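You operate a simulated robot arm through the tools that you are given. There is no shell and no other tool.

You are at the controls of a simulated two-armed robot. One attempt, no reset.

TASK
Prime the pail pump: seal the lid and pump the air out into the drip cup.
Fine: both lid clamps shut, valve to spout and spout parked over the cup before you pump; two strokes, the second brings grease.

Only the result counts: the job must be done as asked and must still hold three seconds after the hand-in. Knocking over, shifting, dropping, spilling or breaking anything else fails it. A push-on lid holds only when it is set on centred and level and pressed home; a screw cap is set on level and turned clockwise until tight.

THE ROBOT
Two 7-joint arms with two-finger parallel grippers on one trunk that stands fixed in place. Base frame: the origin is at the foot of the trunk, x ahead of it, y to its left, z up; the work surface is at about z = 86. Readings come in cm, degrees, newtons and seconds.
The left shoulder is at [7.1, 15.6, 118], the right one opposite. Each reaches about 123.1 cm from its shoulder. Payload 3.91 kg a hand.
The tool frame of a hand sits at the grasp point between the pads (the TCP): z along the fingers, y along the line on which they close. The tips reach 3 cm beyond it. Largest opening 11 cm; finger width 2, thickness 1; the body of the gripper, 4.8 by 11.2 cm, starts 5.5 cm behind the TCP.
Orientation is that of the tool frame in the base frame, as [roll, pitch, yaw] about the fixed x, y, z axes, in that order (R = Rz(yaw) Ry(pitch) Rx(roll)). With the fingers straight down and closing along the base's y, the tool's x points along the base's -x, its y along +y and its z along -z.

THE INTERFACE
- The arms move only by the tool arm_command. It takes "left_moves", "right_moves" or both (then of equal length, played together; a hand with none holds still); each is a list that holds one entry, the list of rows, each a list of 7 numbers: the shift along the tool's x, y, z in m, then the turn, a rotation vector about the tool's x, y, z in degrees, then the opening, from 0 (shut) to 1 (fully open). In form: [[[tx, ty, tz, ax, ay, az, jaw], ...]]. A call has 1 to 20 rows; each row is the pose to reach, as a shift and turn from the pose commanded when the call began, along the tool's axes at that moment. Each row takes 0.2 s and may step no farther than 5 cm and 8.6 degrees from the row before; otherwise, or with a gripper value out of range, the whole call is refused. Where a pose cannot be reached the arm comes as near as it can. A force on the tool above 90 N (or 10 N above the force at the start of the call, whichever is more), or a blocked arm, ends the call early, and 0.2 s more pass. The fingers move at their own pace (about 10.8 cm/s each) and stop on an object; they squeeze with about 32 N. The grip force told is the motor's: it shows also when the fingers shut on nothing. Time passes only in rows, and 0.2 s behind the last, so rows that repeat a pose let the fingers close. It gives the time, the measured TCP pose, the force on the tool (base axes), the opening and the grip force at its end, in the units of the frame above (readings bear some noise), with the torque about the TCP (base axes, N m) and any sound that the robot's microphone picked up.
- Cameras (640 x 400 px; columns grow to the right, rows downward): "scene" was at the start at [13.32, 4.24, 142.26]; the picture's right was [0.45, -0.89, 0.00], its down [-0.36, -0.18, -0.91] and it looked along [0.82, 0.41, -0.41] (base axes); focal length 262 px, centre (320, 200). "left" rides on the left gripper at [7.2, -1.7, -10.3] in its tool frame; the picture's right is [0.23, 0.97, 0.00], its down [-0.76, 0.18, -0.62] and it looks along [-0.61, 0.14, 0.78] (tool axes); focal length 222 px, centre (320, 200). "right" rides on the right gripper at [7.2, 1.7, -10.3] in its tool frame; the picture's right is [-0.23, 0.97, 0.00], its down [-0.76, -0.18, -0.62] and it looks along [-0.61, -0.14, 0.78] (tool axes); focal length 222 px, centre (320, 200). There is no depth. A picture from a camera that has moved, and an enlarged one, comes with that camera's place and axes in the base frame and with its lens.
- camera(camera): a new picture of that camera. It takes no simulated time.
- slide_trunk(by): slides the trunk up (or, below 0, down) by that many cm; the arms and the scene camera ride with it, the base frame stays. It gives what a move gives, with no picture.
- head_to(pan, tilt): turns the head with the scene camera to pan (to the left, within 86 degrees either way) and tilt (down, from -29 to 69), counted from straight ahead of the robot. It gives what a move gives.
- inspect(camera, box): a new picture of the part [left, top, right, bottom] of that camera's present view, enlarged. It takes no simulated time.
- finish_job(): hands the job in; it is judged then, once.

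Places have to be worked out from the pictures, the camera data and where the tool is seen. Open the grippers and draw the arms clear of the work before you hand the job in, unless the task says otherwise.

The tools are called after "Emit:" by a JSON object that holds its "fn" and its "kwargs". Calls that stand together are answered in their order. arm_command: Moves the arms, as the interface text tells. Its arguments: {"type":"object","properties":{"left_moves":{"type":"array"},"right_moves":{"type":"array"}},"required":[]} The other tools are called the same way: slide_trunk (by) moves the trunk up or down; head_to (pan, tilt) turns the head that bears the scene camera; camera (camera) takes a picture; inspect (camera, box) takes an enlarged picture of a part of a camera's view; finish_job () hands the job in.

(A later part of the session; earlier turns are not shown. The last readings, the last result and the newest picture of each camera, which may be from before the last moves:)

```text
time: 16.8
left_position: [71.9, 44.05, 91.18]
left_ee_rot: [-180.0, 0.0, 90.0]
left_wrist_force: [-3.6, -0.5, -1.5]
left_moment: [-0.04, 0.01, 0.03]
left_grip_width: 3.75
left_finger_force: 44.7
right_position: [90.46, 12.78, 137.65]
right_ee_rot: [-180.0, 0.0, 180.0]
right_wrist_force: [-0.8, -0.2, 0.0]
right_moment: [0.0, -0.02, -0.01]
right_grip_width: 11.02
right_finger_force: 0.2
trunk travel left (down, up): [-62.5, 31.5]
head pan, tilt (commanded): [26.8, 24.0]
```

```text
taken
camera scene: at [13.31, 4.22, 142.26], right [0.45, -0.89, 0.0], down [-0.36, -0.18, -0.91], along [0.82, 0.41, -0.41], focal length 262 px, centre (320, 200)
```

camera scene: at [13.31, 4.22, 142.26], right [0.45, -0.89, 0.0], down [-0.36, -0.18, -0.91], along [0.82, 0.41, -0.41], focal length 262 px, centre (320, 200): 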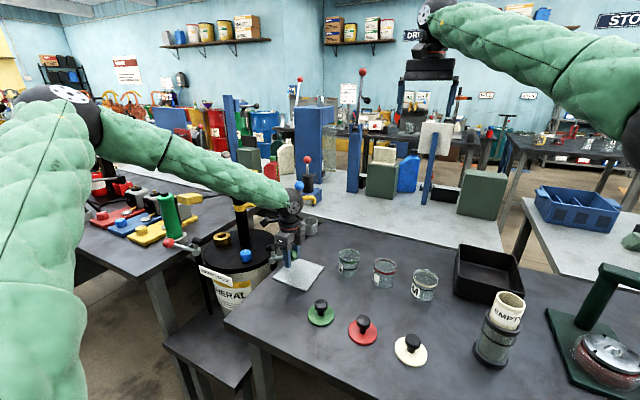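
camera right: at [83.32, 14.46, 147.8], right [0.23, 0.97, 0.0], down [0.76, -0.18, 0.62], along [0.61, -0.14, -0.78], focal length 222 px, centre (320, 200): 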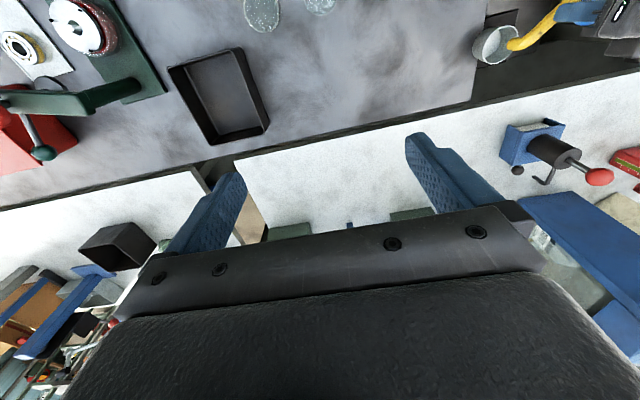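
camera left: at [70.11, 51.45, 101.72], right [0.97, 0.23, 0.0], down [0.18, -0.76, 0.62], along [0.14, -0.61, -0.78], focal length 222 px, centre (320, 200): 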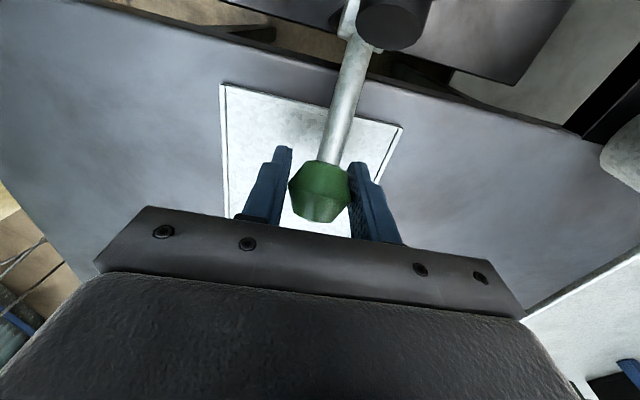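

Gripped at 3.75 wide. I lift the lever along its arc by 30° first and check the forces.

Emit:
{"fn": "arm_command", "kwargs": {"left_moves": [[[0.0041, 0, -0.0069, 0, 0, 0, 0], [0.0087, 0, -0.0135, 0, 0, 0, 0], [0.0139, 0, -0.0196, 0, 0, 0, 0], [0.0196, 0, -0.0253, 0, 0, 0, 0], [0.0258, 0, -0.0304, 0, 0, 0, 0], [0.0324, 0, -0.035, 0, 0, 0, 0]]]}}

Emit:
{"fn": "inspect", "kwargs": {"camera": "scene", "box": [200, 160, 360, 280]}}

```text
time: 18.2
left_position: [72.15, 47.14, 95.07]
left_ee_rot: [180.0, 0.0, 89.9]
left_wrist_force: [11.5, -12.9, -7.9]
left_moment: [-1.19, -0.06, 0.04]
left_grip_width: 3.75
left_finger_force: 44.7
right_position: [90.73, 12.53, 137.58]
right_ee_rot: [180.0, -0.1, 180.0]
right_wrist_force: [-0.6, 0.8, -0.6]
right_moment: [-0.01, 0.0, 0.02]
right_grip_width: 11.01
right_finger_force: 0.0
trunk travel left (down, up): [-62.5, 31.5]
head pan, tilt (commanded): [26.8, 24.0]
```

```text
3.33 times, centred on (280, 220) of scene
camera zoom: at [13.51, 4.17, 142.25], right [0.45, -0.89, 0.0], down [-0.36, -0.18, -0.91], along [0.81, 0.41, -0.41], focal length 872 px, centre (453, 133)
```

zoom: 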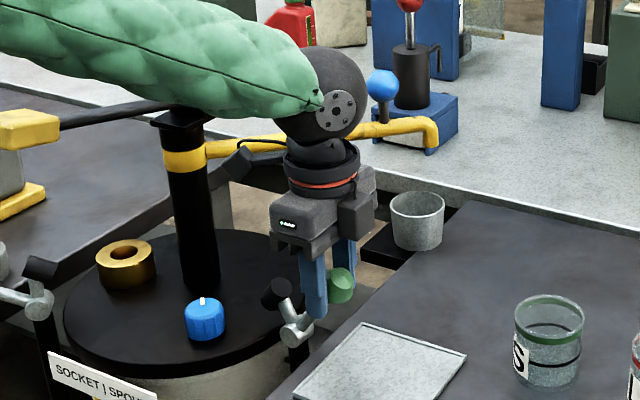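

The lever follows with about 15 N of tangential drag and no radial load. I carry it on to about 100°, adding a small +x drift to follow its plane.

Emit:
{"fn": "arm_command", "kwargs": {"left_moves": [[[0.0102, 0.0008, -0.0055, 0, 0, 0, 0], [0.0206, 0.0014, -0.0097, 0, 0, 0, 0], [0.0315, 0.002, -0.0125, 0, 0, 0, 0], [0.0427, 0.0025, -0.0139, 0, 0, 0, 0], [0.0539, 0.003, -0.014, 0, 0, 0, 0], [0.0651, 0.003, -0.0128, 0, 0, 0, 0]]]}}

Emit:
{"fn": "inspect", "kwargs": {"camera": "scene", "box": [200, 160, 360, 280]}}

Emit:
{"fn": "camera", "kwargs": {"camera": "left"}}

```text
time: 19.6
left_position: [72.13, 54.13, 96.18]
left_ee_rot: [-179.9, 0.0, 90.0]
left_wrist_force: [-0.6, 1.1, -1.2]
left_moment: [-0.04, 0.02, 0.0]
left_grip_width: 0.0
left_finger_force: 37.9
right_position: [90.5, 12.72, 137.63]
right_ee_rot: [-180.0, 0.0, -180.0]
right_wrist_force: [-0.2, 0.3, 0.2]
right_moment: [-0.04, -0.02, -0.01]
right_grip_width: 11.0
right_finger_force: 0.1
trunk travel left (down, up): [-62.5, 31.5]
head pan, tilt (commanded): [26.8, 24.0]
```

```text
3.33 times, centred on (280, 220) of scene
camera zoom: at [13.35, 4.31, 142.25], right [0.45, -0.89, 0.0], down [-0.36, -0.18, -0.91], along [0.81, 0.41, -0.41], focal length 872 px, centre (453, 133)
```

zoom: 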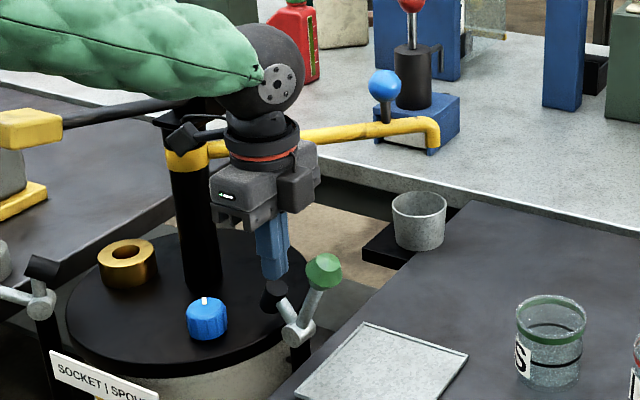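

```text
taken
camera left: at [70.32, 61.42, 106.55], right [0.97, 0.23, 0.0], down [0.18, -0.76, 0.62], along [0.14, -0.61, -0.78], focal length 222 px, centre (320, 200)
```

left: 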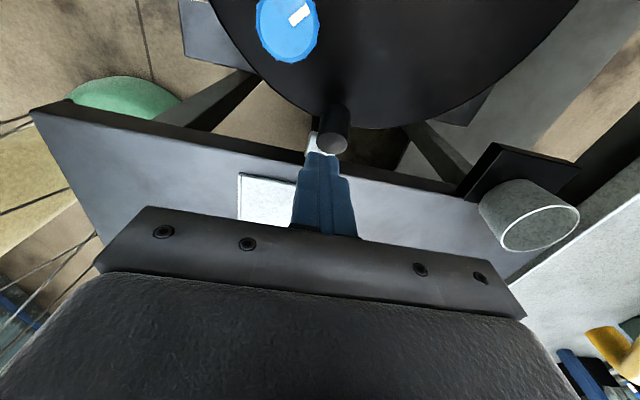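

The ball slipped from the pads; the lever stays at about 65° (ball ≈ (72.1, 48.2, 95.5)). I will lift, go round to its outer side, and push it over with the fingers slightly apart so the ball nests between them.

Emit:
{"fn": "arm_command", "kwargs": {"left_moves": [[[0, 0, -0.04, 0, 0, 0, 0], [0, 0, -0.08, 0, 0, 0, 0], [-0.04, 0, -0.085, 0, 0, 0, 0], [-0.08, 0, -0.085, 0, 0, 0, 0.2], [-0.11, 0, -0.085, 0, 0, 0, 0.2], [-0.11, 0, -0.05, 0, 0, 0, 0.2], [-0.11, 0, -0.01, 0, 0, 0, 0.2], [-0.11, 0, 0.0, 0, 0, 0, 0.2]]]}}

Emit:
{"fn": "inspect", "kwargs": {"camera": "scene", "box": [200, 160, 360, 280]}}

Emit:
{"fn": "camera", "kwargs": {"camera": "left"}}

```text
time: 21.4
left_position: [72.2, 43.03, 96.38]
left_ee_rot: [180.0, 0.0, 89.9]
left_wrist_force: [0.3, 0.2, -0.2]
left_moment: [-0.02, 0.06, -0.04]
left_grip_width: 2.2
left_finger_force: 0.1
right_position: [90.46, 12.65, 137.7]
right_ee_rot: [180.0, -0.1, -180.0]
right_wrist_force: [-0.3, 0.0, 0.1]
right_moment: [-0.01, -0.01, 0.0]
right_grip_width: 11.01
right_finger_force: 0.1
trunk travel left (down, up): [-62.5, 31.5]
head pan, tilt (commanded): [26.8, 24.0]
```

```text
3.33 times, centred on (280, 220) of scene
camera zoom: at [13.31, 4.2, 142.27], right [0.45, -0.89, 0.0], down [-0.36, -0.18, -0.91], along [0.82, 0.41, -0.41], focal length 872 px, centre (453, 133)
```

zoom: 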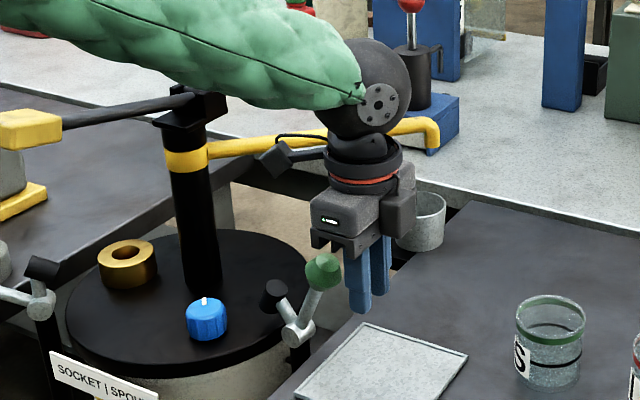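

```text
taken
camera left: at [70.47, 50.24, 106.8], right [0.97, 0.23, 0.0], down [0.18, -0.76, 0.62], along [0.14, -0.61, -0.78], focal length 222 px, centre (320, 200)
```

left: 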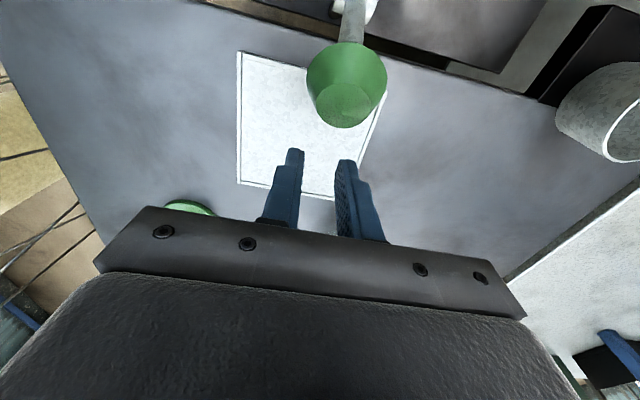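

The ball is centred ahead of the fingers at (72.2, 48.3, 95.5). I push inward (+y) in steps.

Emit:
{"fn": "arm_command", "kwargs": {"left_moves": [[[0.015, 0, 0, 0, 0, 0, 0.2], [0.028, 0, 0, 0, 0, 0, 0.2], [0.036, 0, 0, 0, 0, 0, 0.2], [0.044, 0, 0, 0, 0, 0, 0.2], [0.052, 0, 0, 0, 0, 0, 0.2], [0.06, 0, 0, 0, 0, 0, 0.2], [0.068, 0, 0, 0, 0, 0, 0.2], [0.076, 0, 0, 0, 0, 0, 0.2]]]}}

Emit:
{"fn": "inspect", "kwargs": {"camera": "scene", "box": [200, 160, 360, 280]}}

Emit:
{"fn": "camera", "kwargs": {"camera": "left"}}

```text
time: 23.2
left_position: [72.48, 50.0, 96.49]
left_ee_rot: [179.8, 0.0, 89.9]
left_wrist_force: [3.6, -14.8, 3.6]
left_moment: [1.17, 0.18, 0.03]
left_grip_width: 2.98
left_finger_force: 8.8
right_position: [90.73, 12.15, 137.59]
right_ee_rot: [179.8, -0.1, -180.0]
right_wrist_force: [0.3, -1.2, -0.1]
right_moment: [0.01, -0.02, 0.0]
right_grip_width: 10.98
right_finger_force: 0.0
trunk travel left (down, up): [-62.5, 31.5]
head pan, tilt (commanded): [26.8, 24.0]
```

```text
3.33 times, centred on (280, 220) of scene
camera zoom: at [13.53, 3.65, 142.25], right [0.45, -0.89, 0.0], down [-0.37, -0.18, -0.91], along [0.82, 0.41, -0.41], focal length 872 px, centre (453, 133)
```

zoom: 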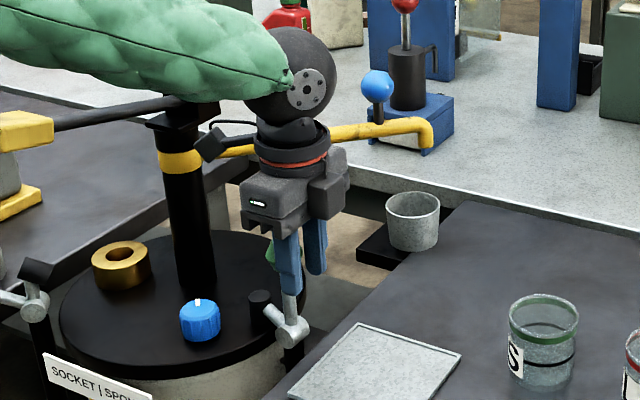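

```text
taken
camera left: at [70.6, 57.16, 106.88], right [0.97, 0.22, 0.0], down [0.17, -0.76, 0.62], along [0.14, -0.61, -0.78], focal length 222 px, centre (320, 200)
```

left: 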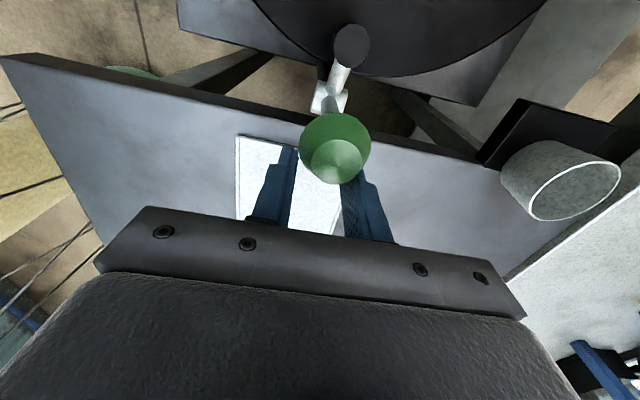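

The lever is near vertical and the foot is close to the lid; the ball is wedging the fingers apart, so I close them behind the ball and push farther.

Emit:
{"fn": "arm_command", "kwargs": {"left_moves": [[[0.0, 0, 0, 0, 0, 0, 0], [0.004, 0, 0, 0, 0, 0, 0], [0.01, 0, 0, 0, 0, 0, 0], [0.016, 0, 0, 0, 0, 0, 0], [0.022, 0, 0, 0, 0, 0, 0], [0.028, 0, 0, 0, 0, 0, 0]]]}}

Emit:
{"fn": "inspect", "kwargs": {"camera": "scene", "box": [200, 160, 360, 280]}}

Emit:
{"fn": "camera", "kwargs": {"camera": "left"}}

```text
time: 23.9
left_position: [72.66, 50.05, 96.55]
left_ee_rot: [179.7, 0.4, 89.5]
left_wrist_force: [36.6, -78.6, -9.2]
left_moment: [-0.47, -0.68, -0.26]
left_grip_width: 2.76
left_finger_force: 44.8
right_position: [90.94, 12.67, 137.08]
right_ee_rot: [179.9, -0.3, -179.8]
right_wrist_force: [-0.2, 1.6, 0.4]
right_moment: [-0.07, 0.03, 0.03]
right_grip_width: 10.98
right_finger_force: 0.0
trunk travel left (down, up): [-62.5, 31.5]
head pan, tilt (commanded): [26.8, 24.0]
stopped in row 3 (left hand): the force on the tool passed its limit at 94 N (the readings are from after the stop); the commanded pose is now the measured one
```

```text
3.33 times, centred on (280, 220) of scene
camera zoom: at [14.04, 3.9, 142.18], right [0.45, -0.9, 0.0], down [-0.37, -0.18, -0.91], along [0.82, 0.41, -0.41], focal length 872 px, centre (453, 133)
```

zoom: 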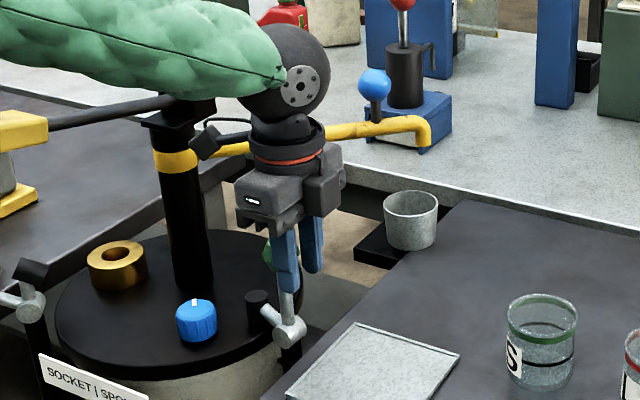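

```text
taken
camera left: at [70.81, 57.46, 106.87], right [0.98, 0.22, 0.0], down [0.17, -0.76, 0.63], along [0.14, -0.62, -0.78], focal length 222 px, centre (320, 200)
```

left: 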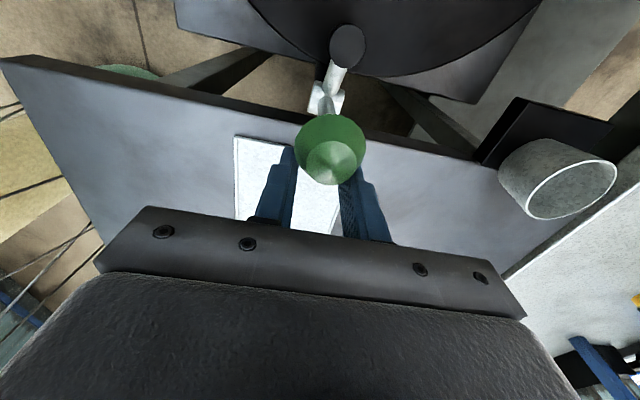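

The force limit tripped with the lever about vertical, so the foot may now be on the lid. I zoom in to check the foot's seat.

Emit:
{"fn": "inspect", "kwargs": {"camera": "scene", "box": [240, 215, 304, 260]}}

Emit:
{"fn": "inspect", "kwargs": {"camera": "left", "box": [256, 0, 416, 110]}}

```text
8.89 times, centred on (272, 238) of scene
camera zoom: at [14.04, 3.9, 142.18], right [0.45, -0.9, 0.0], down [-0.37, -0.18, -0.91], along [0.82, 0.41, -0.41], focal length 2325 px, centre (747, -133)
```

zoom: 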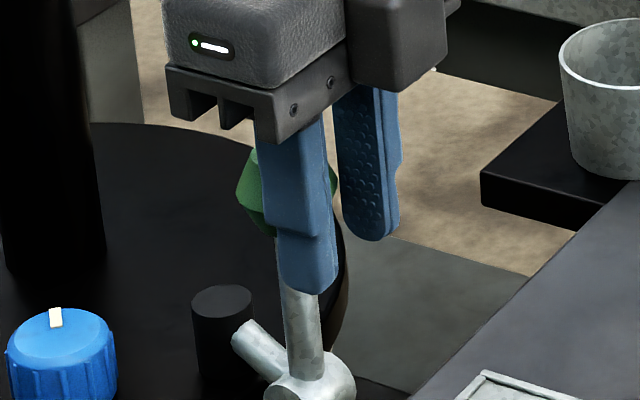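

```text
3.64 times, centred on (336, 55) of left
camera zoom: at [70.81, 57.46, 106.87], right [0.98, 0.22, 0.0], down [0.17, -0.76, 0.63], along [0.14, -0.62, -0.78], focal length 808 px, centre (262, 727)
```

zoom: 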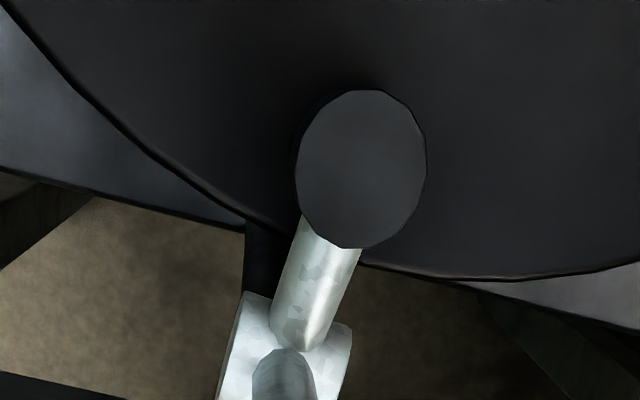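

The foot stands upright and flat on the lid, so the right clamp is shut. I back the hand off outward and rise, then look at the result.

Emit:
{"fn": "arm_command", "kwargs": {"left_moves": [[[-0.01, 0, 0, 0, 0, 0, 0.3], [-0.03, 0, 0, 0, 0, 0, 0.5], [-0.05, 0, 0, 0, 0, 0, 0.7], [-0.06, 0, -0.04, 0, 0, 0, 1], [-0.06, 0, -0.085, 0, 0, 0, 1], [-0.06, 0, -0.13, 0, 0, 0, 1], [-0.06, 0, -0.17, 0, 0, 0, 1]]]}}

Emit:
{"fn": "inspect", "kwargs": {"camera": "scene", "box": [170, 160, 330, 280]}}

Emit:
{"fn": "inspect", "kwargs": {"camera": "scene", "box": [240, 215, 304, 260]}}

Emit:
{"fn": "camera", "kwargs": {"camera": "left"}}

```text
time: 25.5
left_position: [72.01, 44.75, 113.52]
left_ee_rot: [179.9, 0.2, 89.9]
left_wrist_force: [-0.9, 0.5, 1.0]
left_moment: [-0.02, 0.0, 0.02]
left_grip_width: 11.02
left_finger_force: 0.0
right_position: [90.26, 12.98, 137.72]
right_ee_rot: [180.0, 0.0, -179.8]
right_wrist_force: [1.0, 0.5, 0.4]
right_moment: [-0.01, 0.02, -0.03]
right_grip_width: 11.01
right_finger_force: 0.0
trunk travel left (down, up): [-62.5, 31.5]
head pan, tilt (commanded): [26.8, 24.0]
```

```text
3.33 times, centred on (250, 220) of scene
camera zoom: at [13.25, 4.12, 142.27], right [0.45, -0.89, 0.0], down [-0.36, -0.18, -0.91], along [0.82, 0.41, -0.41], focal length 872 px, centre (553, 133)
```

zoom: 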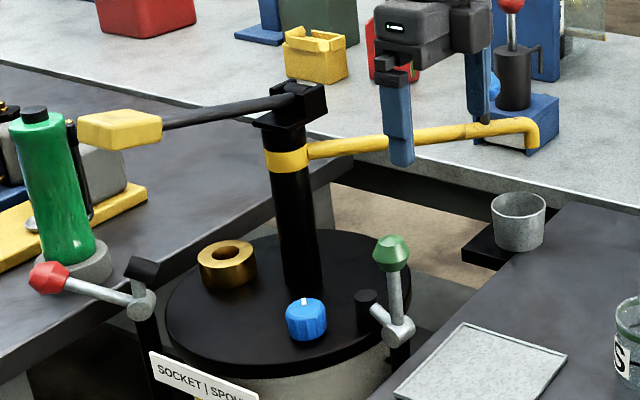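

```text
8.89 times, centred on (272, 238) of scene
camera zoom: at [13.25, 4.12, 142.27], right [0.45, -0.89, 0.0], down [-0.36, -0.18, -0.91], along [0.82, 0.41, -0.41], focal length 2325 px, centre (747, -133)
```

zoom: 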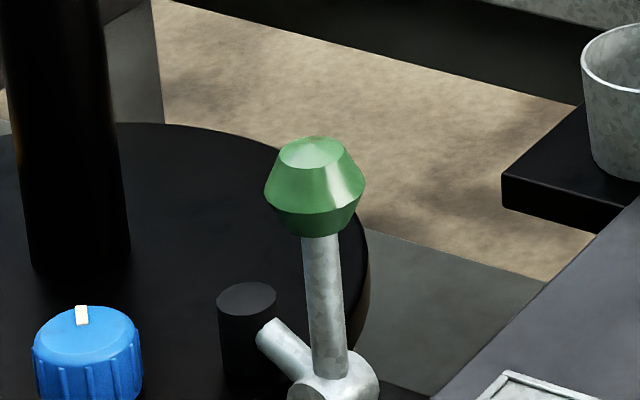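

```text
taken
camera left: at [70.15, 52.1, 123.84], right [0.97, 0.23, 0.0], down [0.18, -0.76, 0.63], along [0.14, -0.61, -0.78], focal length 222 px, centre (320, 200)
```

left: 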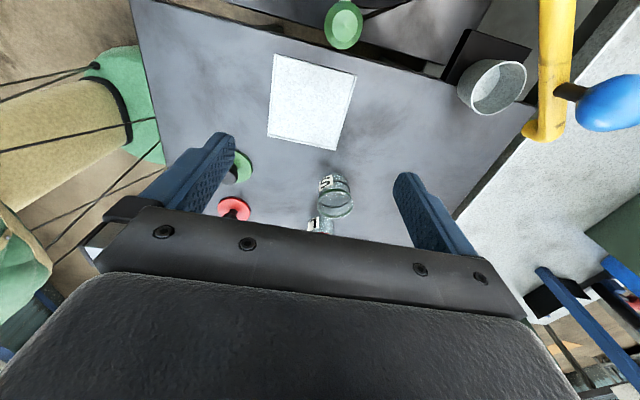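

Right clamp is shut with its foot flat on the lid. Next the red clamp: I raise the left hand well above the pump handle, cross to above the red ball (58.5, 86.2) and yaw so it closes along the clamp's pivot axis.

Emit:
{"fn": "arm_command", "kwargs": {"left_moves": [[[0, 0, -0.045, 0, 0, 0, 1], [0, 0, -0.09, 0, 0, 0, 1], [0.01, -0.003, -0.135, 0, 0, 0, 1], [0.045, -0.015, -0.145, 0, 0, -4, 1], [0.085, -0.028, -0.145, 0, 0, -8, 1], [0.125, -0.041, -0.145, 0, 0, -12, 1], [0.165, -0.054, -0.145, 0, 0, -16, 0.8], [0.205, -0.067, -0.145, 0, 0, -20, 0.6], [0.245, -0.08, -0.145, 0, 0, -24, 0.6], [0.285, -0.093, -0.145, 0, 0, -28, 0.6], [0.325, -0.106, -0.145, 0, 0, -31, 0.6], [0.365, -0.119, -0.145, 0, 0, -34.5, 0.6], [0.395, -0.129, -0.145, 0, 0, -37.7, 0.6], [0.415, -0.135, -0.145, 0, 0, -37.7, 0.6]]]}}

Emit:
{"fn": "camera", "kwargs": {"camera": "left"}}

Emit:
{"fn": "camera", "kwargs": {"camera": "scene"}}

```text
time: 28.5
left_position: [58.45, 86.49, 127.99]
left_ee_rot: [-179.9, 0.4, 127.7]
left_wrist_force: [0.0, 0.9, 0.5]
left_moment: [0.0, -0.01, -0.02]
left_grip_width: 6.61
left_finger_force: 0.0
right_position: [90.41, 13.07, 137.44]
right_ee_rot: [180.0, 0.1, -179.8]
right_wrist_force: [0.0, 0.1, 0.1]
right_moment: [-0.04, -0.01, 0.01]
right_grip_width: 11.01
right_finger_force: 0.2
trunk travel left (down, up): [-62.5, 31.5]
head pan, tilt (commanded): [26.8, 24.0]
```

```text
taken
camera left: at [52.58, 91.27, 138.25], right [0.63, 0.78, 0.0], down [0.6, -0.49, 0.63], along [0.48, -0.4, -0.78], focal length 222 px, centre (320, 200)
```

left: 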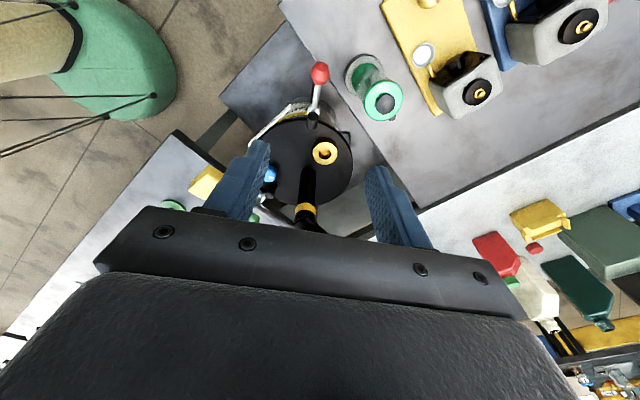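

```text
taken
camera scene: at [13.33, 4.28, 142.25], right [0.45, -0.89, 0.0], down [-0.36, -0.18, -0.91], along [0.82, 0.41, -0.41], focal length 262 px, centre (320, 200)
```

scene: 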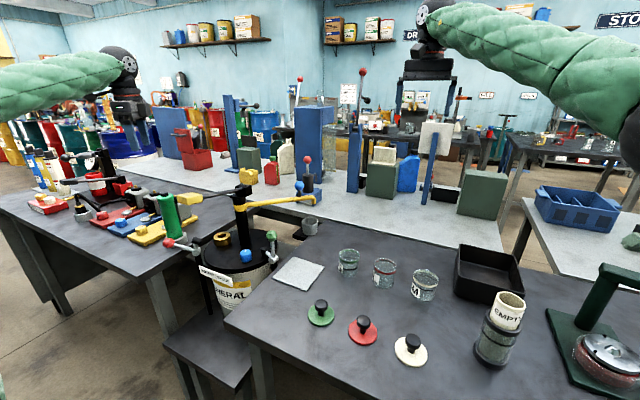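

I refine the red ball and pivot from this view plus the scene view.

Emit:
{"fn": "inspect", "kwargs": {"camera": "left", "box": [256, 40, 416, 140]}}

Emit:
{"fn": "inspect", "kwargs": {"camera": "scene", "box": [155, 220, 235, 270]}}

```text
4.00 times, centred on (336, 90) of left
camera zoom: at [52.58, 91.27, 138.25], right [0.63, 0.78, 0.0], down [0.6, -0.49, 0.63], along [0.48, -0.4, -0.78], focal length 888 px, centre (256, 640)
```

zoom: 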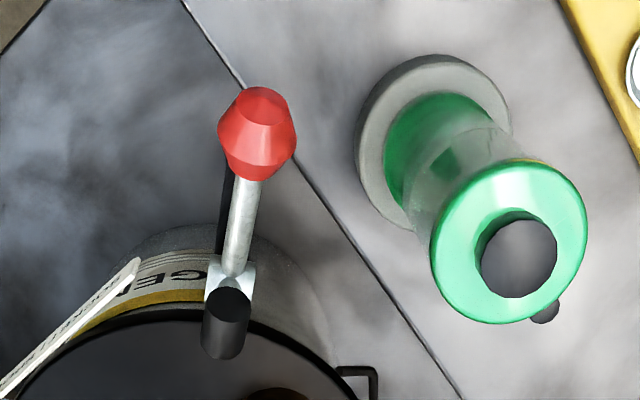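

```text
8.00 times, centred on (195, 245) of scene
camera zoom: at [13.33, 4.28, 142.25], right [0.45, -0.89, 0.0], down [-0.36, -0.18, -0.91], along [0.82, 0.41, -0.41], focal length 2092 px, centre (1320, -160)
```

zoom: 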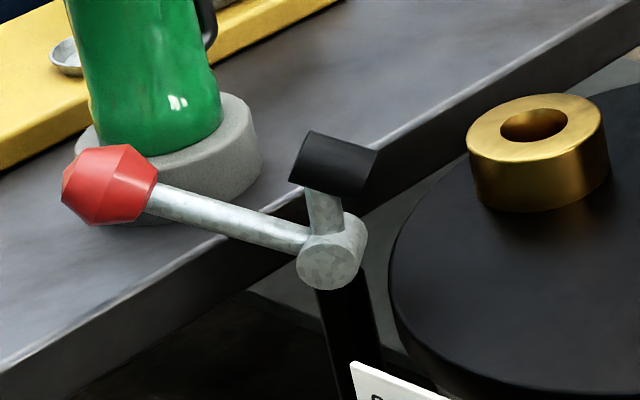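

The green cylinder on the left bench is at about (64.9, 92.8), close beside the red ball (58.5, 86.4, 91.3), so I come in with the hand tilted 20° leaning away from it. First I go to a pre-grasp point.

Emit:
{"fn": "arm_command", "kwargs": {"left_moves": [[[0, -0.0056, 0.03, -2.5, 0, 0, 0.46], [0, -0.0113, 0.06, -5, 0, 0, 0.46], [0, -0.0169, 0.09, -7.5, 0, 0, 0.46], [-0.001, -0.0225, 0.12, -10, 0, 0, 0.46], [-0.001, -0.0282, 0.15, -12.5, 0, 0, 0.46], [-0.001, -0.0338, 0.18, -15, 0, 0, 0.46], [-0.001, -0.0394, 0.21, -17.5, 0, 0, 0.46], [-0.001, -0.045, 0.243, -20, 0, 0, 0.46]]]}}

Emit:
{"fn": "camera", "kwargs": {"camera": "left"}}

Emit:
{"fn": "camera", "kwargs": {"camera": "scene"}}

```text
time: 30.3
left_position: [55.08, 83.5, 103.49]
left_ee_rot: [160.1, 0.3, 127.5]
left_wrist_force: [-0.3, 0.7, 0.3]
left_moment: [-0.04, -0.01, -0.03]
left_grip_width: 5.07
left_finger_force: 0.1
right_position: [90.4, 13.06, 137.64]
right_ee_rot: [-180.0, 0.0, -179.8]
right_wrist_force: [-1.0, 0.4, 0.6]
right_moment: [-0.01, 0.03, -0.03]
right_grip_width: 11.03
right_finger_force: 0.0
trunk travel left (down, up): [-62.5, 31.5]
head pan, tilt (commanded): [26.8, 24.0]
```

```text
taken
camera left: at [46.52, 86.15, 112.57], right [0.58, 0.74, 0.33], down [0.43, -0.63, 0.65], along [0.69, -0.24, -0.68], focal length 222 px, centre (320, 200)
```

left: 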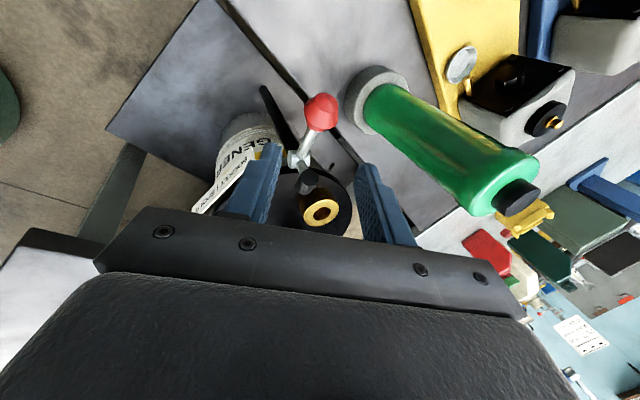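

```text
taken
camera scene: at [13.34, 4.3, 142.27], right [0.45, -0.89, 0.0], down [-0.36, -0.18, -0.91], along [0.82, 0.41, -0.41], focal length 262 px, centre (320, 200)
```

scene: 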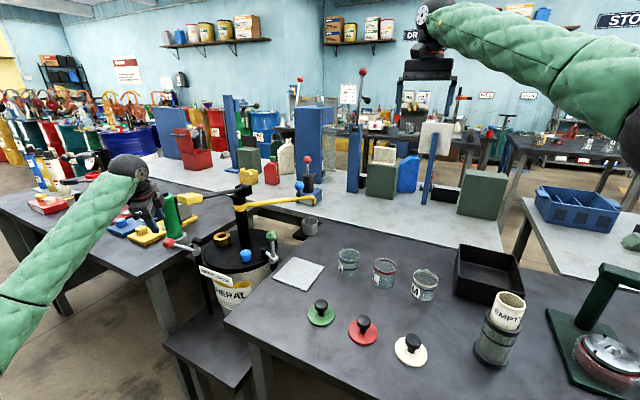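

The forearm runs low toward the robot and could approach the pump handle later, so I also lean the hand 25° outward, stepping to a new pre-grasp point in line with the red ball.

Emit:
{"fn": "arm_command", "kwargs": {"left_moves": [[[0.0136, -0.0009, 0.0024, 0, -5.88, -2.14, 0.46], [0.0272, -0.0018, 0.0047, 0, -11.75, -4.28, 0.46], [0.0408, -0.0026, 0.0071, 0, -17.63, -6.41, 0.46], [0.0544, -0.0035, 0.0094, 0, -23.5, -8.55, 0.46], [0.0544, -0.0035, 0.0094, 0, -23.5, -8.55, 0.46]]]}}

Emit:
{"fn": "camera", "kwargs": {"camera": "left"}}

Emit:
{"fn": "camera", "kwargs": {"camera": "scene"}}

```text
time: 31.5
left_position: [51.56, 87.73, 102.54]
left_ee_rot: [160.0, 25.3, 127.7]
left_wrist_force: [-0.1, -1.0, -0.5]
left_moment: [-0.01, 0.03, -0.01]
left_grip_width: 5.06
left_finger_force: 0.2
right_position: [90.4, 12.96, 137.5]
right_ee_rot: [-179.9, 0.0, -179.8]
right_wrist_force: [-1.0, 0.4, 0.4]
right_moment: [0.03, -0.01, 0.02]
right_grip_width: 11.0
right_finger_force: 0.0
trunk travel left (down, up): [-62.5, 31.5]
head pan, tilt (commanded): [26.8, 24.0]
```

```text
taken
camera left: at [41.03, 92.99, 107.7], right [0.51, 0.83, 0.2], down [0.22, -0.35, 0.91], along [0.83, -0.42, -0.36], focal length 222 px, centre (320, 200)
```

left: 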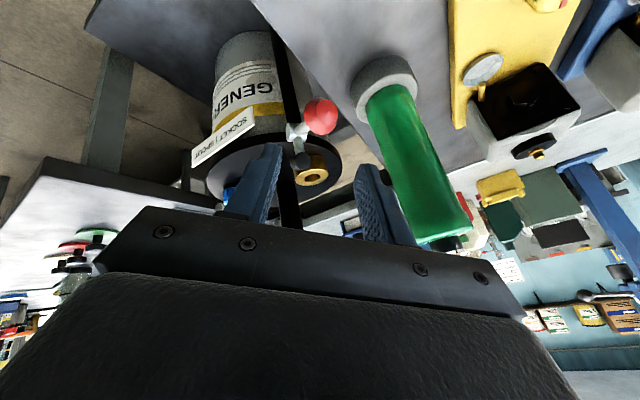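

```text
taken
camera scene: at [13.34, 4.19, 142.26], right [0.45, -0.89, 0.0], down [-0.36, -0.18, -0.91], along [0.82, 0.41, -0.41], focal length 262 px, centre (320, 200)
```

scene: 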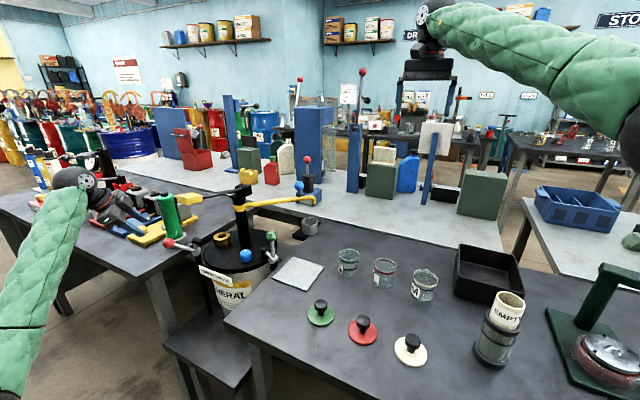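

The ball lines up exactly on the approach axis (expected row 113, seen 115). I advance 12 cm along the fingers and close on it.

Emit:
{"fn": "arm_command", "kwargs": {"left_moves": [[[0, 0, 0.03, 0, 0, 0, 0.46], [0, 0, 0.06, 0, 0, 0, 0.46], [0, 0, 0.09, 0, 0, 0, 0.46], [0, 0, 0.12, 0, 0, 0, 0.46], [0, 0, 0.12, 0, 0, 0, 0], [0, 0, 0.12, 0, 0, 0, 0], [0, 0, 0.12, 0, 0, 0, 0]]]}}

Emit:
{"fn": "camera", "kwargs": {"camera": "left"}}

Emit:
{"fn": "inspect", "kwargs": {"camera": "scene", "box": [60, 150, 260, 275]}}

```text
time: 33.1
left_position: [57.97, 86.68, 92.35]
left_ee_rot: [160.0, 25.3, 127.7]
left_wrist_force: [5.9, 8.9, 5.0]
left_moment: [0.21, -0.01, 0.13]
left_grip_width: 3.72
left_finger_force: 45.4
right_position: [90.39, 13.05, 137.59]
right_ee_rot: [179.9, 0.0, -179.8]
right_wrist_force: [-0.3, 0.0, 0.1]
right_moment: [0.02, 0.01, -0.01]
right_grip_width: 11.01
right_finger_force: 0.0
trunk travel left (down, up): [-62.5, 31.5]
head pan, tilt (commanded): [26.8, 24.0]
```

```text
taken
camera left: at [47.34, 91.78, 97.48], right [0.51, 0.83, 0.2], down [0.22, -0.35, 0.91], along [0.83, -0.42, -0.36], focal length 222 px, centre (320, 200)
```

left: 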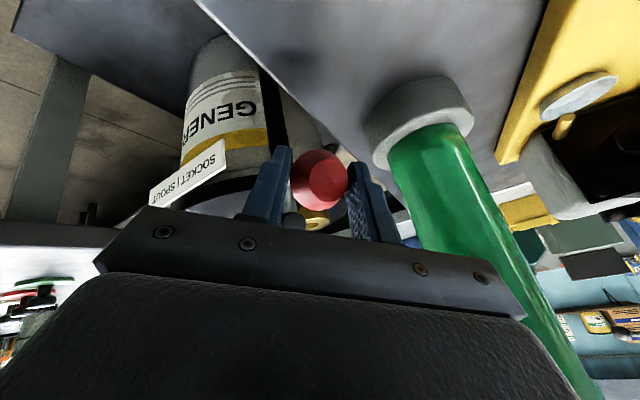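

```text
3.20 times, centred on (160, 212) of scene
camera zoom: at [13.35, 4.29, 142.26], right [0.45, -0.89, 0.0], down [-0.36, -0.18, -0.91], along [0.81, 0.41, -0.41], focal length 837 px, centre (832, 160)
```

zoom: 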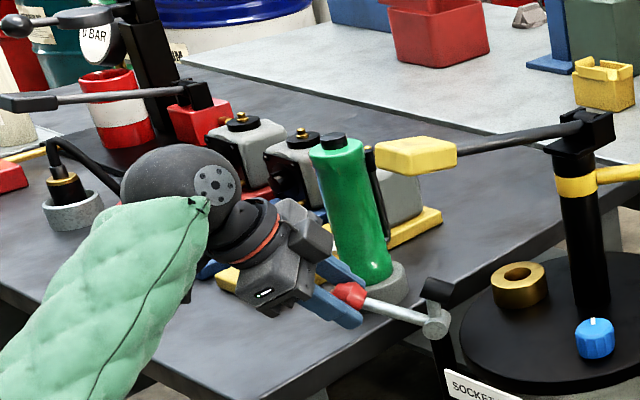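

Gripped. I lift the red lever along its arc to about 57° with the hand orientation held.

Emit:
{"fn": "arm_command", "kwargs": {"left_moves": [[[-0.0048, 0.0011, -0.003, 0, 0, 0, 0], [-0.0096, 0.0022, -0.0057, 0, 0, 0, 0], [-0.0147, 0.0032, -0.008, 0, 0, 0, 0], [-0.0198, 0.0041, -0.0102, 0, 0, 0, 0], [-0.0252, 0.0048, -0.012, 0, 0, 0, 0], [-0.0306, 0.0055, -0.0136, 0, 0, 0, 0], [-0.0361, 0.006, -0.0147, 0, 0, 0, 0], [-0.0417, 0.0064, -0.0156, 0, 0, 0, 0]]]}}

Emit:
{"fn": "camera", "kwargs": {"camera": "left"}}

Emit:
{"fn": "inspect", "kwargs": {"camera": "scene", "box": [60, 150, 260, 275]}}

```text
time: 34.9
left_position: [59.75, 84.4, 95.46]
left_ee_rot: [160.0, 25.3, 127.7]
left_wrist_force: [-16.4, 0.2, -9.6]
left_moment: [0.85, 1.12, 0.36]
left_grip_width: 3.71
left_finger_force: 44.4
right_position: [90.29, 13.17, 137.64]
right_ee_rot: [-179.9, 0.0, -179.9]
right_wrist_force: [-0.7, 0.4, -0.1]
right_moment: [0.01, 0.03, 0.0]
right_grip_width: 10.99
right_finger_force: 0.0
trunk travel left (down, up): [-62.5, 31.5]
head pan, tilt (commanded): [26.8, 24.0]
```

```text
taken
camera left: at [49.17, 89.48, 100.68], right [0.51, 0.83, 0.2], down [0.21, -0.35, 0.91], along [0.83, -0.42, -0.36], focal length 222 px, centre (320, 200)
```

left: 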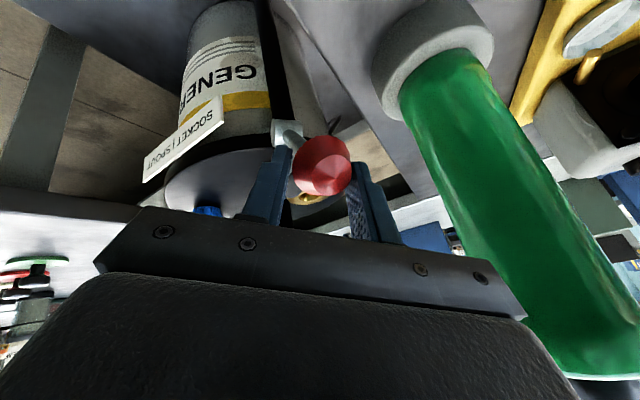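

```text
3.20 times, centred on (160, 212) of scene
camera zoom: at [13.27, 4.33, 142.26], right [0.45, -0.89, 0.0], down [-0.36, -0.18, -0.91], along [0.82, 0.41, -0.41], focal length 837 px, centre (832, 160)
```

zoom: 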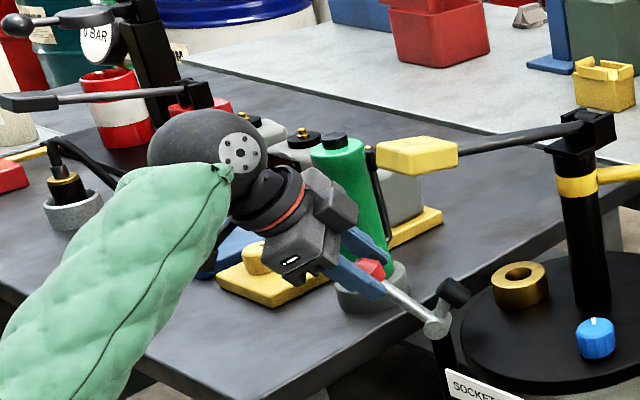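

The lever followed. Before it can slip, I release, pull back along the fingers, shift to the ball's outer side and come forward again, ready to push.

Emit:
{"fn": "arm_command", "kwargs": {"left_moves": [[[0, 0, 0, 0, 0, 0, 0.46], [0, 0, 0, 0, 0, 0, 0.46], [0, 0, -0.025, 0, 0, 0, 0.46], [0, 0, -0.048, 0, 0, 0, 0.46], [0.02, 0, -0.048, 0, 0, 0, 0.2], [0.042, 0, -0.048, 0, 0, 0, 0.2], [0.042, 0, -0.024, 0, 0, 0, 0.2], [0.042, 0, 0, 0, 0, 0, 0.2]]]}}

Emit:
{"fn": "camera", "kwargs": {"camera": "left"}}

Emit:
{"fn": "inspect", "kwargs": {"camera": "scene", "box": [60, 150, 260, 275]}}

```text
time: 36.7
left_position: [57.4, 87.26, 93.52]
left_ee_rot: [159.9, 25.3, 127.7]
left_wrist_force: [-0.4, 0.8, -0.6]
left_moment: [0.01, 0.01, -0.01]
left_grip_width: 2.22
left_finger_force: 0.0
right_position: [90.42, 13.15, 137.54]
right_ee_rot: [-180.0, 0.0, -179.8]
right_wrist_force: [0.4, 0.4, 0.9]
right_moment: [0.0, -0.02, 0.02]
right_grip_width: 11.01
right_finger_force: 0.0
trunk travel left (down, up): [-62.5, 31.5]
head pan, tilt (commanded): [26.8, 24.0]
```

```text
taken
camera left: at [46.92, 92.4, 98.78], right [0.51, 0.83, 0.2], down [0.22, -0.35, 0.91], along [0.83, -0.42, -0.36], focal length 222 px, centre (320, 200)
```

left: 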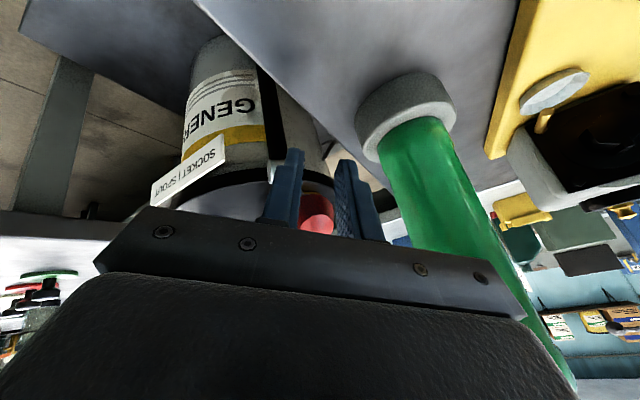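

```text
3.20 times, centred on (160, 212) of scene
camera zoom: at [13.33, 4.28, 142.26], right [0.45, -0.89, 0.0], down [-0.36, -0.18, -0.91], along [0.81, 0.41, -0.41], focal length 837 px, centre (832, 160)
```

zoom: 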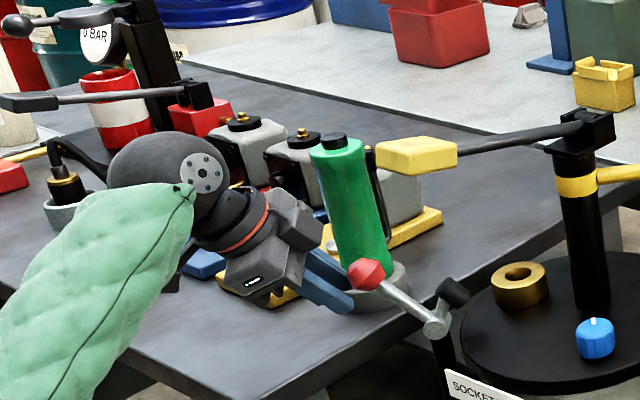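

The ball is now ahead of the fingers on the inner side. I push it inward and up along −x of the tool.

Emit:
{"fn": "arm_command", "kwargs": {"left_moves": [[[-0.009, 0, 0, 0, 0, 0, 0.15], [-0.017, 0, 0, 0, 0, 0, 0.15], [-0.024, -0.0003, 0, 0, 0, 0, 0.1], [-0.031, -0.0006, 0.001, 0, 0, 0, 0.1], [-0.038, -0.001, 0.002, 0, 0, 0, 0.1], [-0.045, -0.0013, 0.003, 0, 0, 0, 0.1], [-0.052, -0.0016, 0.005, 0, 0, 0, 0.1]]]}}

Emit:
{"fn": "camera", "kwargs": {"camera": "left"}}

Emit:
{"fn": "inspect", "kwargs": {"camera": "scene", "box": [100, 150, 300, 275]}}

```text
time: 38.3
left_position: [60.5, 83.35, 95.47]
left_ee_rot: [160.0, 25.3, 127.6]
left_wrist_force: [-1.1, 1.7, -0.1]
left_moment: [0.02, 0.04, 0.0]
left_grip_width: 1.11
left_finger_force: 0.3
right_position: [90.4, 13.14, 137.65]
right_ee_rot: [180.0, 0.0, -179.8]
right_wrist_force: [-0.1, -0.4, 0.0]
right_moment: [0.02, -0.01, -0.01]
right_grip_width: 10.99
right_finger_force: 0.0
trunk travel left (down, up): [-62.5, 31.5]
head pan, tilt (commanded): [26.8, 24.0]
```

```text
taken
camera left: at [49.95, 88.57, 100.71], right [0.51, 0.83, 0.2], down [0.22, -0.35, 0.91], along [0.83, -0.42, -0.36], focal length 222 px, centre (320, 200)
```

left: 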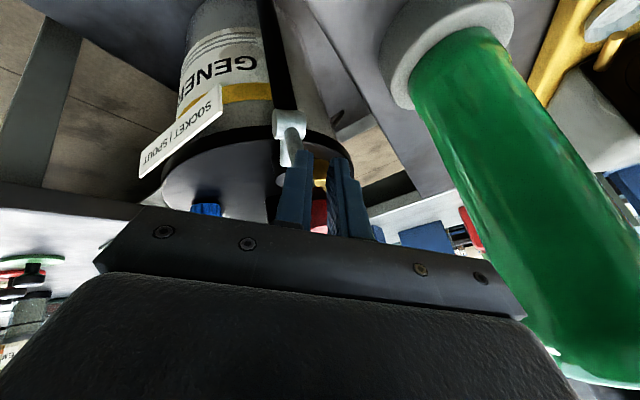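

```text
3.20 times, centred on (200, 212) of scene
camera zoom: at [13.33, 4.24, 142.26], right [0.45, -0.89, 0.0], down [-0.36, -0.18, -0.91], along [0.82, 0.41, -0.41], focal length 837 px, centre (704, 160)
```

zoom: 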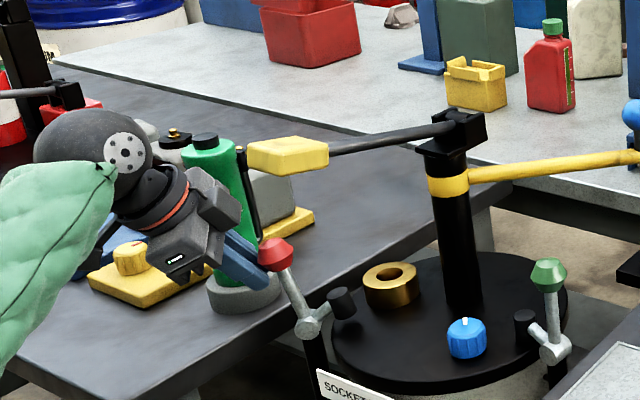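

Lever is at about 75° with hardly any force. I continue pushing with a more horizontal direction until it seats.

Emit:
{"fn": "arm_command", "kwargs": {"left_moves": [[[-0.006, -0.0003, 0.002, 0, 0, 0, 0.1], [-0.012, -0.0006, 0.0045, 0, 0, 0, 0.1], [-0.018, -0.0009, 0.007, 0, 0, 0, 0.1], [-0.023, -0.0012, 0.0093, 0, 0, 0, 0.1], [-0.028, -0.0015, 0.0115, 0, 0, 0, 0.1]]]}}

Emit:
{"fn": "camera", "kwargs": {"camera": "left"}}

Emit:
{"fn": "inspect", "kwargs": {"camera": "scene", "box": [120, 180, 280, 280]}}

```text
time: 39.6
left_position: [61.88, 82.18, 95.55]
left_ee_rot: [160.1, 24.7, 128.3]
left_wrist_force: [-97.4, 80.8, -0.2]
left_moment: [2.18, 2.14, -0.42]
left_grip_width: 1.53
left_finger_force: 4.3
right_position: [89.7, 13.02, 138.21]
right_ee_rot: [-179.8, 0.3, 179.9]
right_wrist_force: [0.3, -0.4, -0.5]
right_moment: [0.05, -0.05, -0.03]
right_grip_width: 11.03
right_finger_force: 0.1
trunk travel left (down, up): [-62.5, 31.5]
head pan, tilt (commanded): [26.8, 24.0]
stopped in row 5 (left hand): the force on the tool passed its limit at 96 N (the readings are from after the stop); the commanded pose is now the measured one
```

```text
taken
camera left: at [51.34, 87.14, 100.92], right [0.5, 0.84, 0.2], down [0.23, -0.36, 0.91], along [0.83, -0.41, -0.37], focal length 222 px, centre (320, 200)
```

left: 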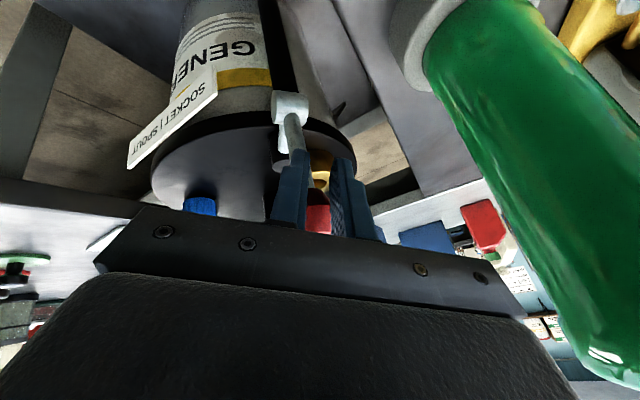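

```text
4.00 times, centred on (200, 230) of scene
camera zoom: at [12.33, 4.88, 142.33], right [0.46, -0.89, 0.01], down [-0.36, -0.19, -0.92], along [0.81, 0.42, -0.4], focal length 1046 px, centre (800, 80)
```

zoom: 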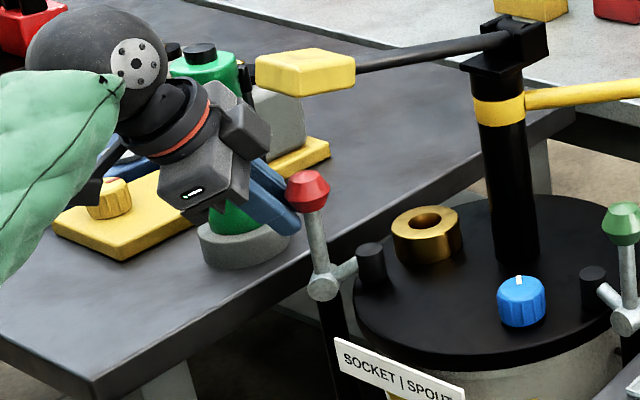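

The red lever is upright with its foot on the lid, and the force limit tripped on the seat. I back off outward, then withdraw along the fingers.

Emit:
{"fn": "arm_command", "kwargs": {"left_moves": [[[0.012, 0, 0, 0, 0, 0, 0.15], [0.03, 0, 0, 0, 0, 0, 0.2], [0.03, 0, -0.03, 0, 0, 0, 0.2], [0.03, 0, -0.07, 0, 0, 0, 0.2], [0.03, 0, -0.11, 0, 0, 0, 0.2]]]}}

Emit:
{"fn": "camera", "kwargs": {"camera": "left"}}

Emit:
{"fn": "inspect", "kwargs": {"camera": "scene", "box": [180, 190, 300, 265]}}

```text
time: 40.9
left_position: [55.29, 84.28, 103.75]
left_ee_rot: [160.2, 25.0, 127.6]
left_wrist_force: [0.4, 0.1, -0.5]
left_moment: [-0.02, 0.02, -0.02]
left_grip_width: 2.19
left_finger_force: 0.1
right_position: [90.55, 12.5, 137.46]
right_ee_rot: [180.0, 0.0, 180.0]
right_wrist_force: [-0.1, -0.2, 0.2]
right_moment: [0.02, 0.0, 0.0]
right_grip_width: 10.97
right_finger_force: 0.0
trunk travel left (down, up): [-62.5, 31.5]
head pan, tilt (commanded): [26.8, 24.0]
```

```text
taken
camera left: at [44.8, 89.49, 108.98], right [0.51, 0.83, 0.2], down [0.22, -0.36, 0.91], along [0.83, -0.42, -0.37], focal length 222 px, centre (320, 200)
```

left: 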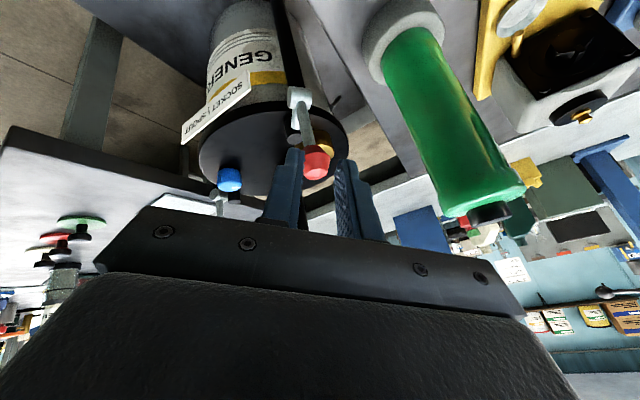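

```text
5.33 times, centred on (240, 228) of scene
camera zoom: at [13.36, 4.21, 142.24], right [0.45, -0.89, 0.0], down [-0.36, -0.18, -0.91], along [0.82, 0.41, -0.41], focal length 1395 px, centre (747, 53)
```

zoom: 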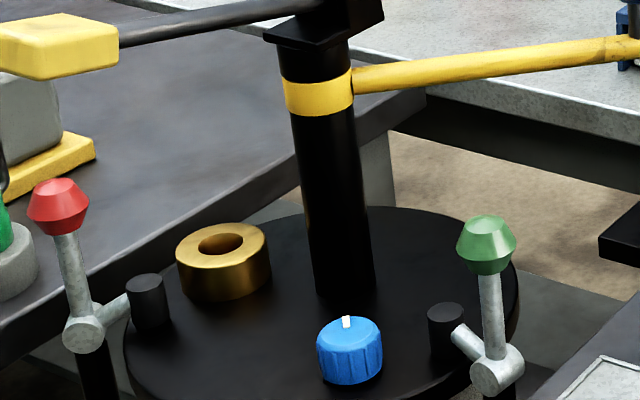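

Both clamps are shut with their feet flat on the lid. Next is the valve knob; I raise the hand, undo its lean, and then cross back to the right side of the pump handle.

Emit:
{"fn": "arm_command", "kwargs": {"left_moves": [[[-0.019, 0.014, -0.0383, 0, 0, 0, 0.3], [-0.038, 0.0279, -0.0767, 0, 0, 0, 0.3], [-0.0571, 0.0419, -0.115, 0, 5.9, 2.1, 0.5], [-0.0761, 0.0558, -0.1534, 0, 11.8, 4.3, 0.5], [-0.0845, 0.062, -0.1704, 0, 17.6, 6.4, 0.5], [-0.093, 0.0682, -0.1874, 0, 23.5, 8.55, 0.5]]]}}

Emit:
{"fn": "arm_command", "kwargs": {"left_moves": [[[-0.0393, -0.0096, -0.0081, 2, 0, 0, 0.5], [-0.0786, -0.0192, -0.0161, 4, 0, 0, 0.5], [-0.118, -0.0288, -0.0242, 6, 0, 0, 0.5], [-0.157, -0.0384, -0.0323, 8, 0, 0, 0.5], [-0.1965, -0.048, -0.0404, 10, 0, 0, 0.5], [-0.2358, -0.0577, -0.0484, 12, 0, 0, 0.5], [-0.2751, -0.0673, -0.0565, 14, 0, 0, 0.5], [-0.3144, -0.0769, -0.0646, 16, 0, 0, 0.5], [-0.3537, -0.0865, -0.0726, 18, 0, 0, 0.5], [-0.393, -0.0961, -0.0807, 20, 0, 0, 0.5]]]}}

Emit:
{"fn": "camera", "kwargs": {"camera": "left"}}

Emit:
{"fn": "camera", "kwargs": {"camera": "scene"}}

```text
time: 42.2
left_position: [55.5, 84.67, 125.49]
left_ee_rot: [160.1, 0.0, 127.6]
left_wrist_force: [-0.1, -0.1, 0.9]
left_moment: [-0.01, -0.03, -0.02]
left_grip_width: 5.51
left_finger_force: 0.1
right_position: [90.52, 12.35, 137.65]
right_ee_rot: [-179.9, 0.0, 179.9]
right_wrist_force: [0.1, 0.4, -0.4]
right_moment: [0.03, -0.03, -0.01]
right_grip_width: 11.01
right_finger_force: 0.0
trunk travel left (down, up): [-62.5, 31.5]
head pan, tilt (commanded): [26.8, 24.0]
```

```text
time: 44.5
left_position: [70.28, 45.8, 129.7]
left_ee_rot: [-179.9, 0.0, 127.8]
left_wrist_force: [-0.5, 0.4, 0.5]
left_moment: [0.02, 0.0, -0.01]
left_grip_width: 5.52
left_finger_force: 0.2
right_position: [90.65, 12.25, 137.55]
right_ee_rot: [-179.9, -0.1, 179.9]
right_wrist_force: [-1.3, -0.5, 0.3]
right_moment: [-0.02, 0.01, 0.0]
right_grip_width: 10.99
right_finger_force: 0.1
trunk travel left (down, up): [-62.5, 31.5]
head pan, tilt (commanded): [26.8, 24.0]
```

```text
taken
camera left: at [64.41, 50.58, 140.21], right [0.63, 0.78, 0.0], down [0.61, -0.49, 0.62], along [0.48, -0.39, -0.78], focal length 222 px, centre (320, 200)
```

left: 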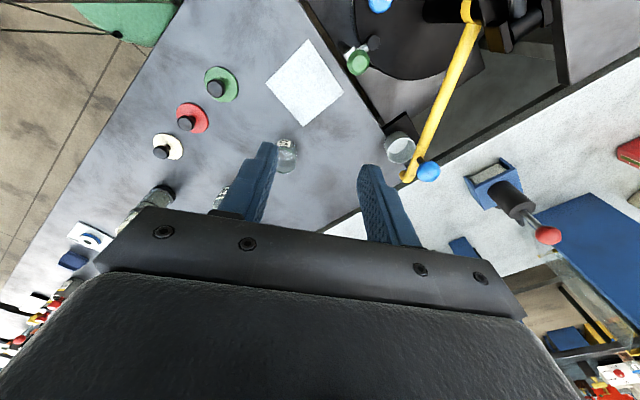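

```text
taken
camera scene: at [13.43, 4.09, 142.24], right [0.45, -0.89, 0.0], down [-0.36, -0.18, -0.91], along [0.81, 0.41, -0.41], focal length 262 px, centre (320, 200)
```

scene: 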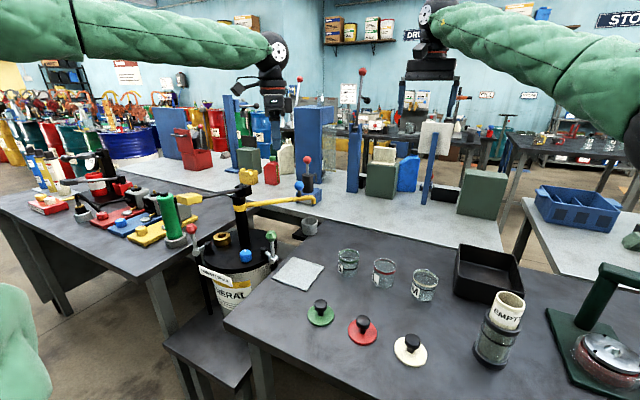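

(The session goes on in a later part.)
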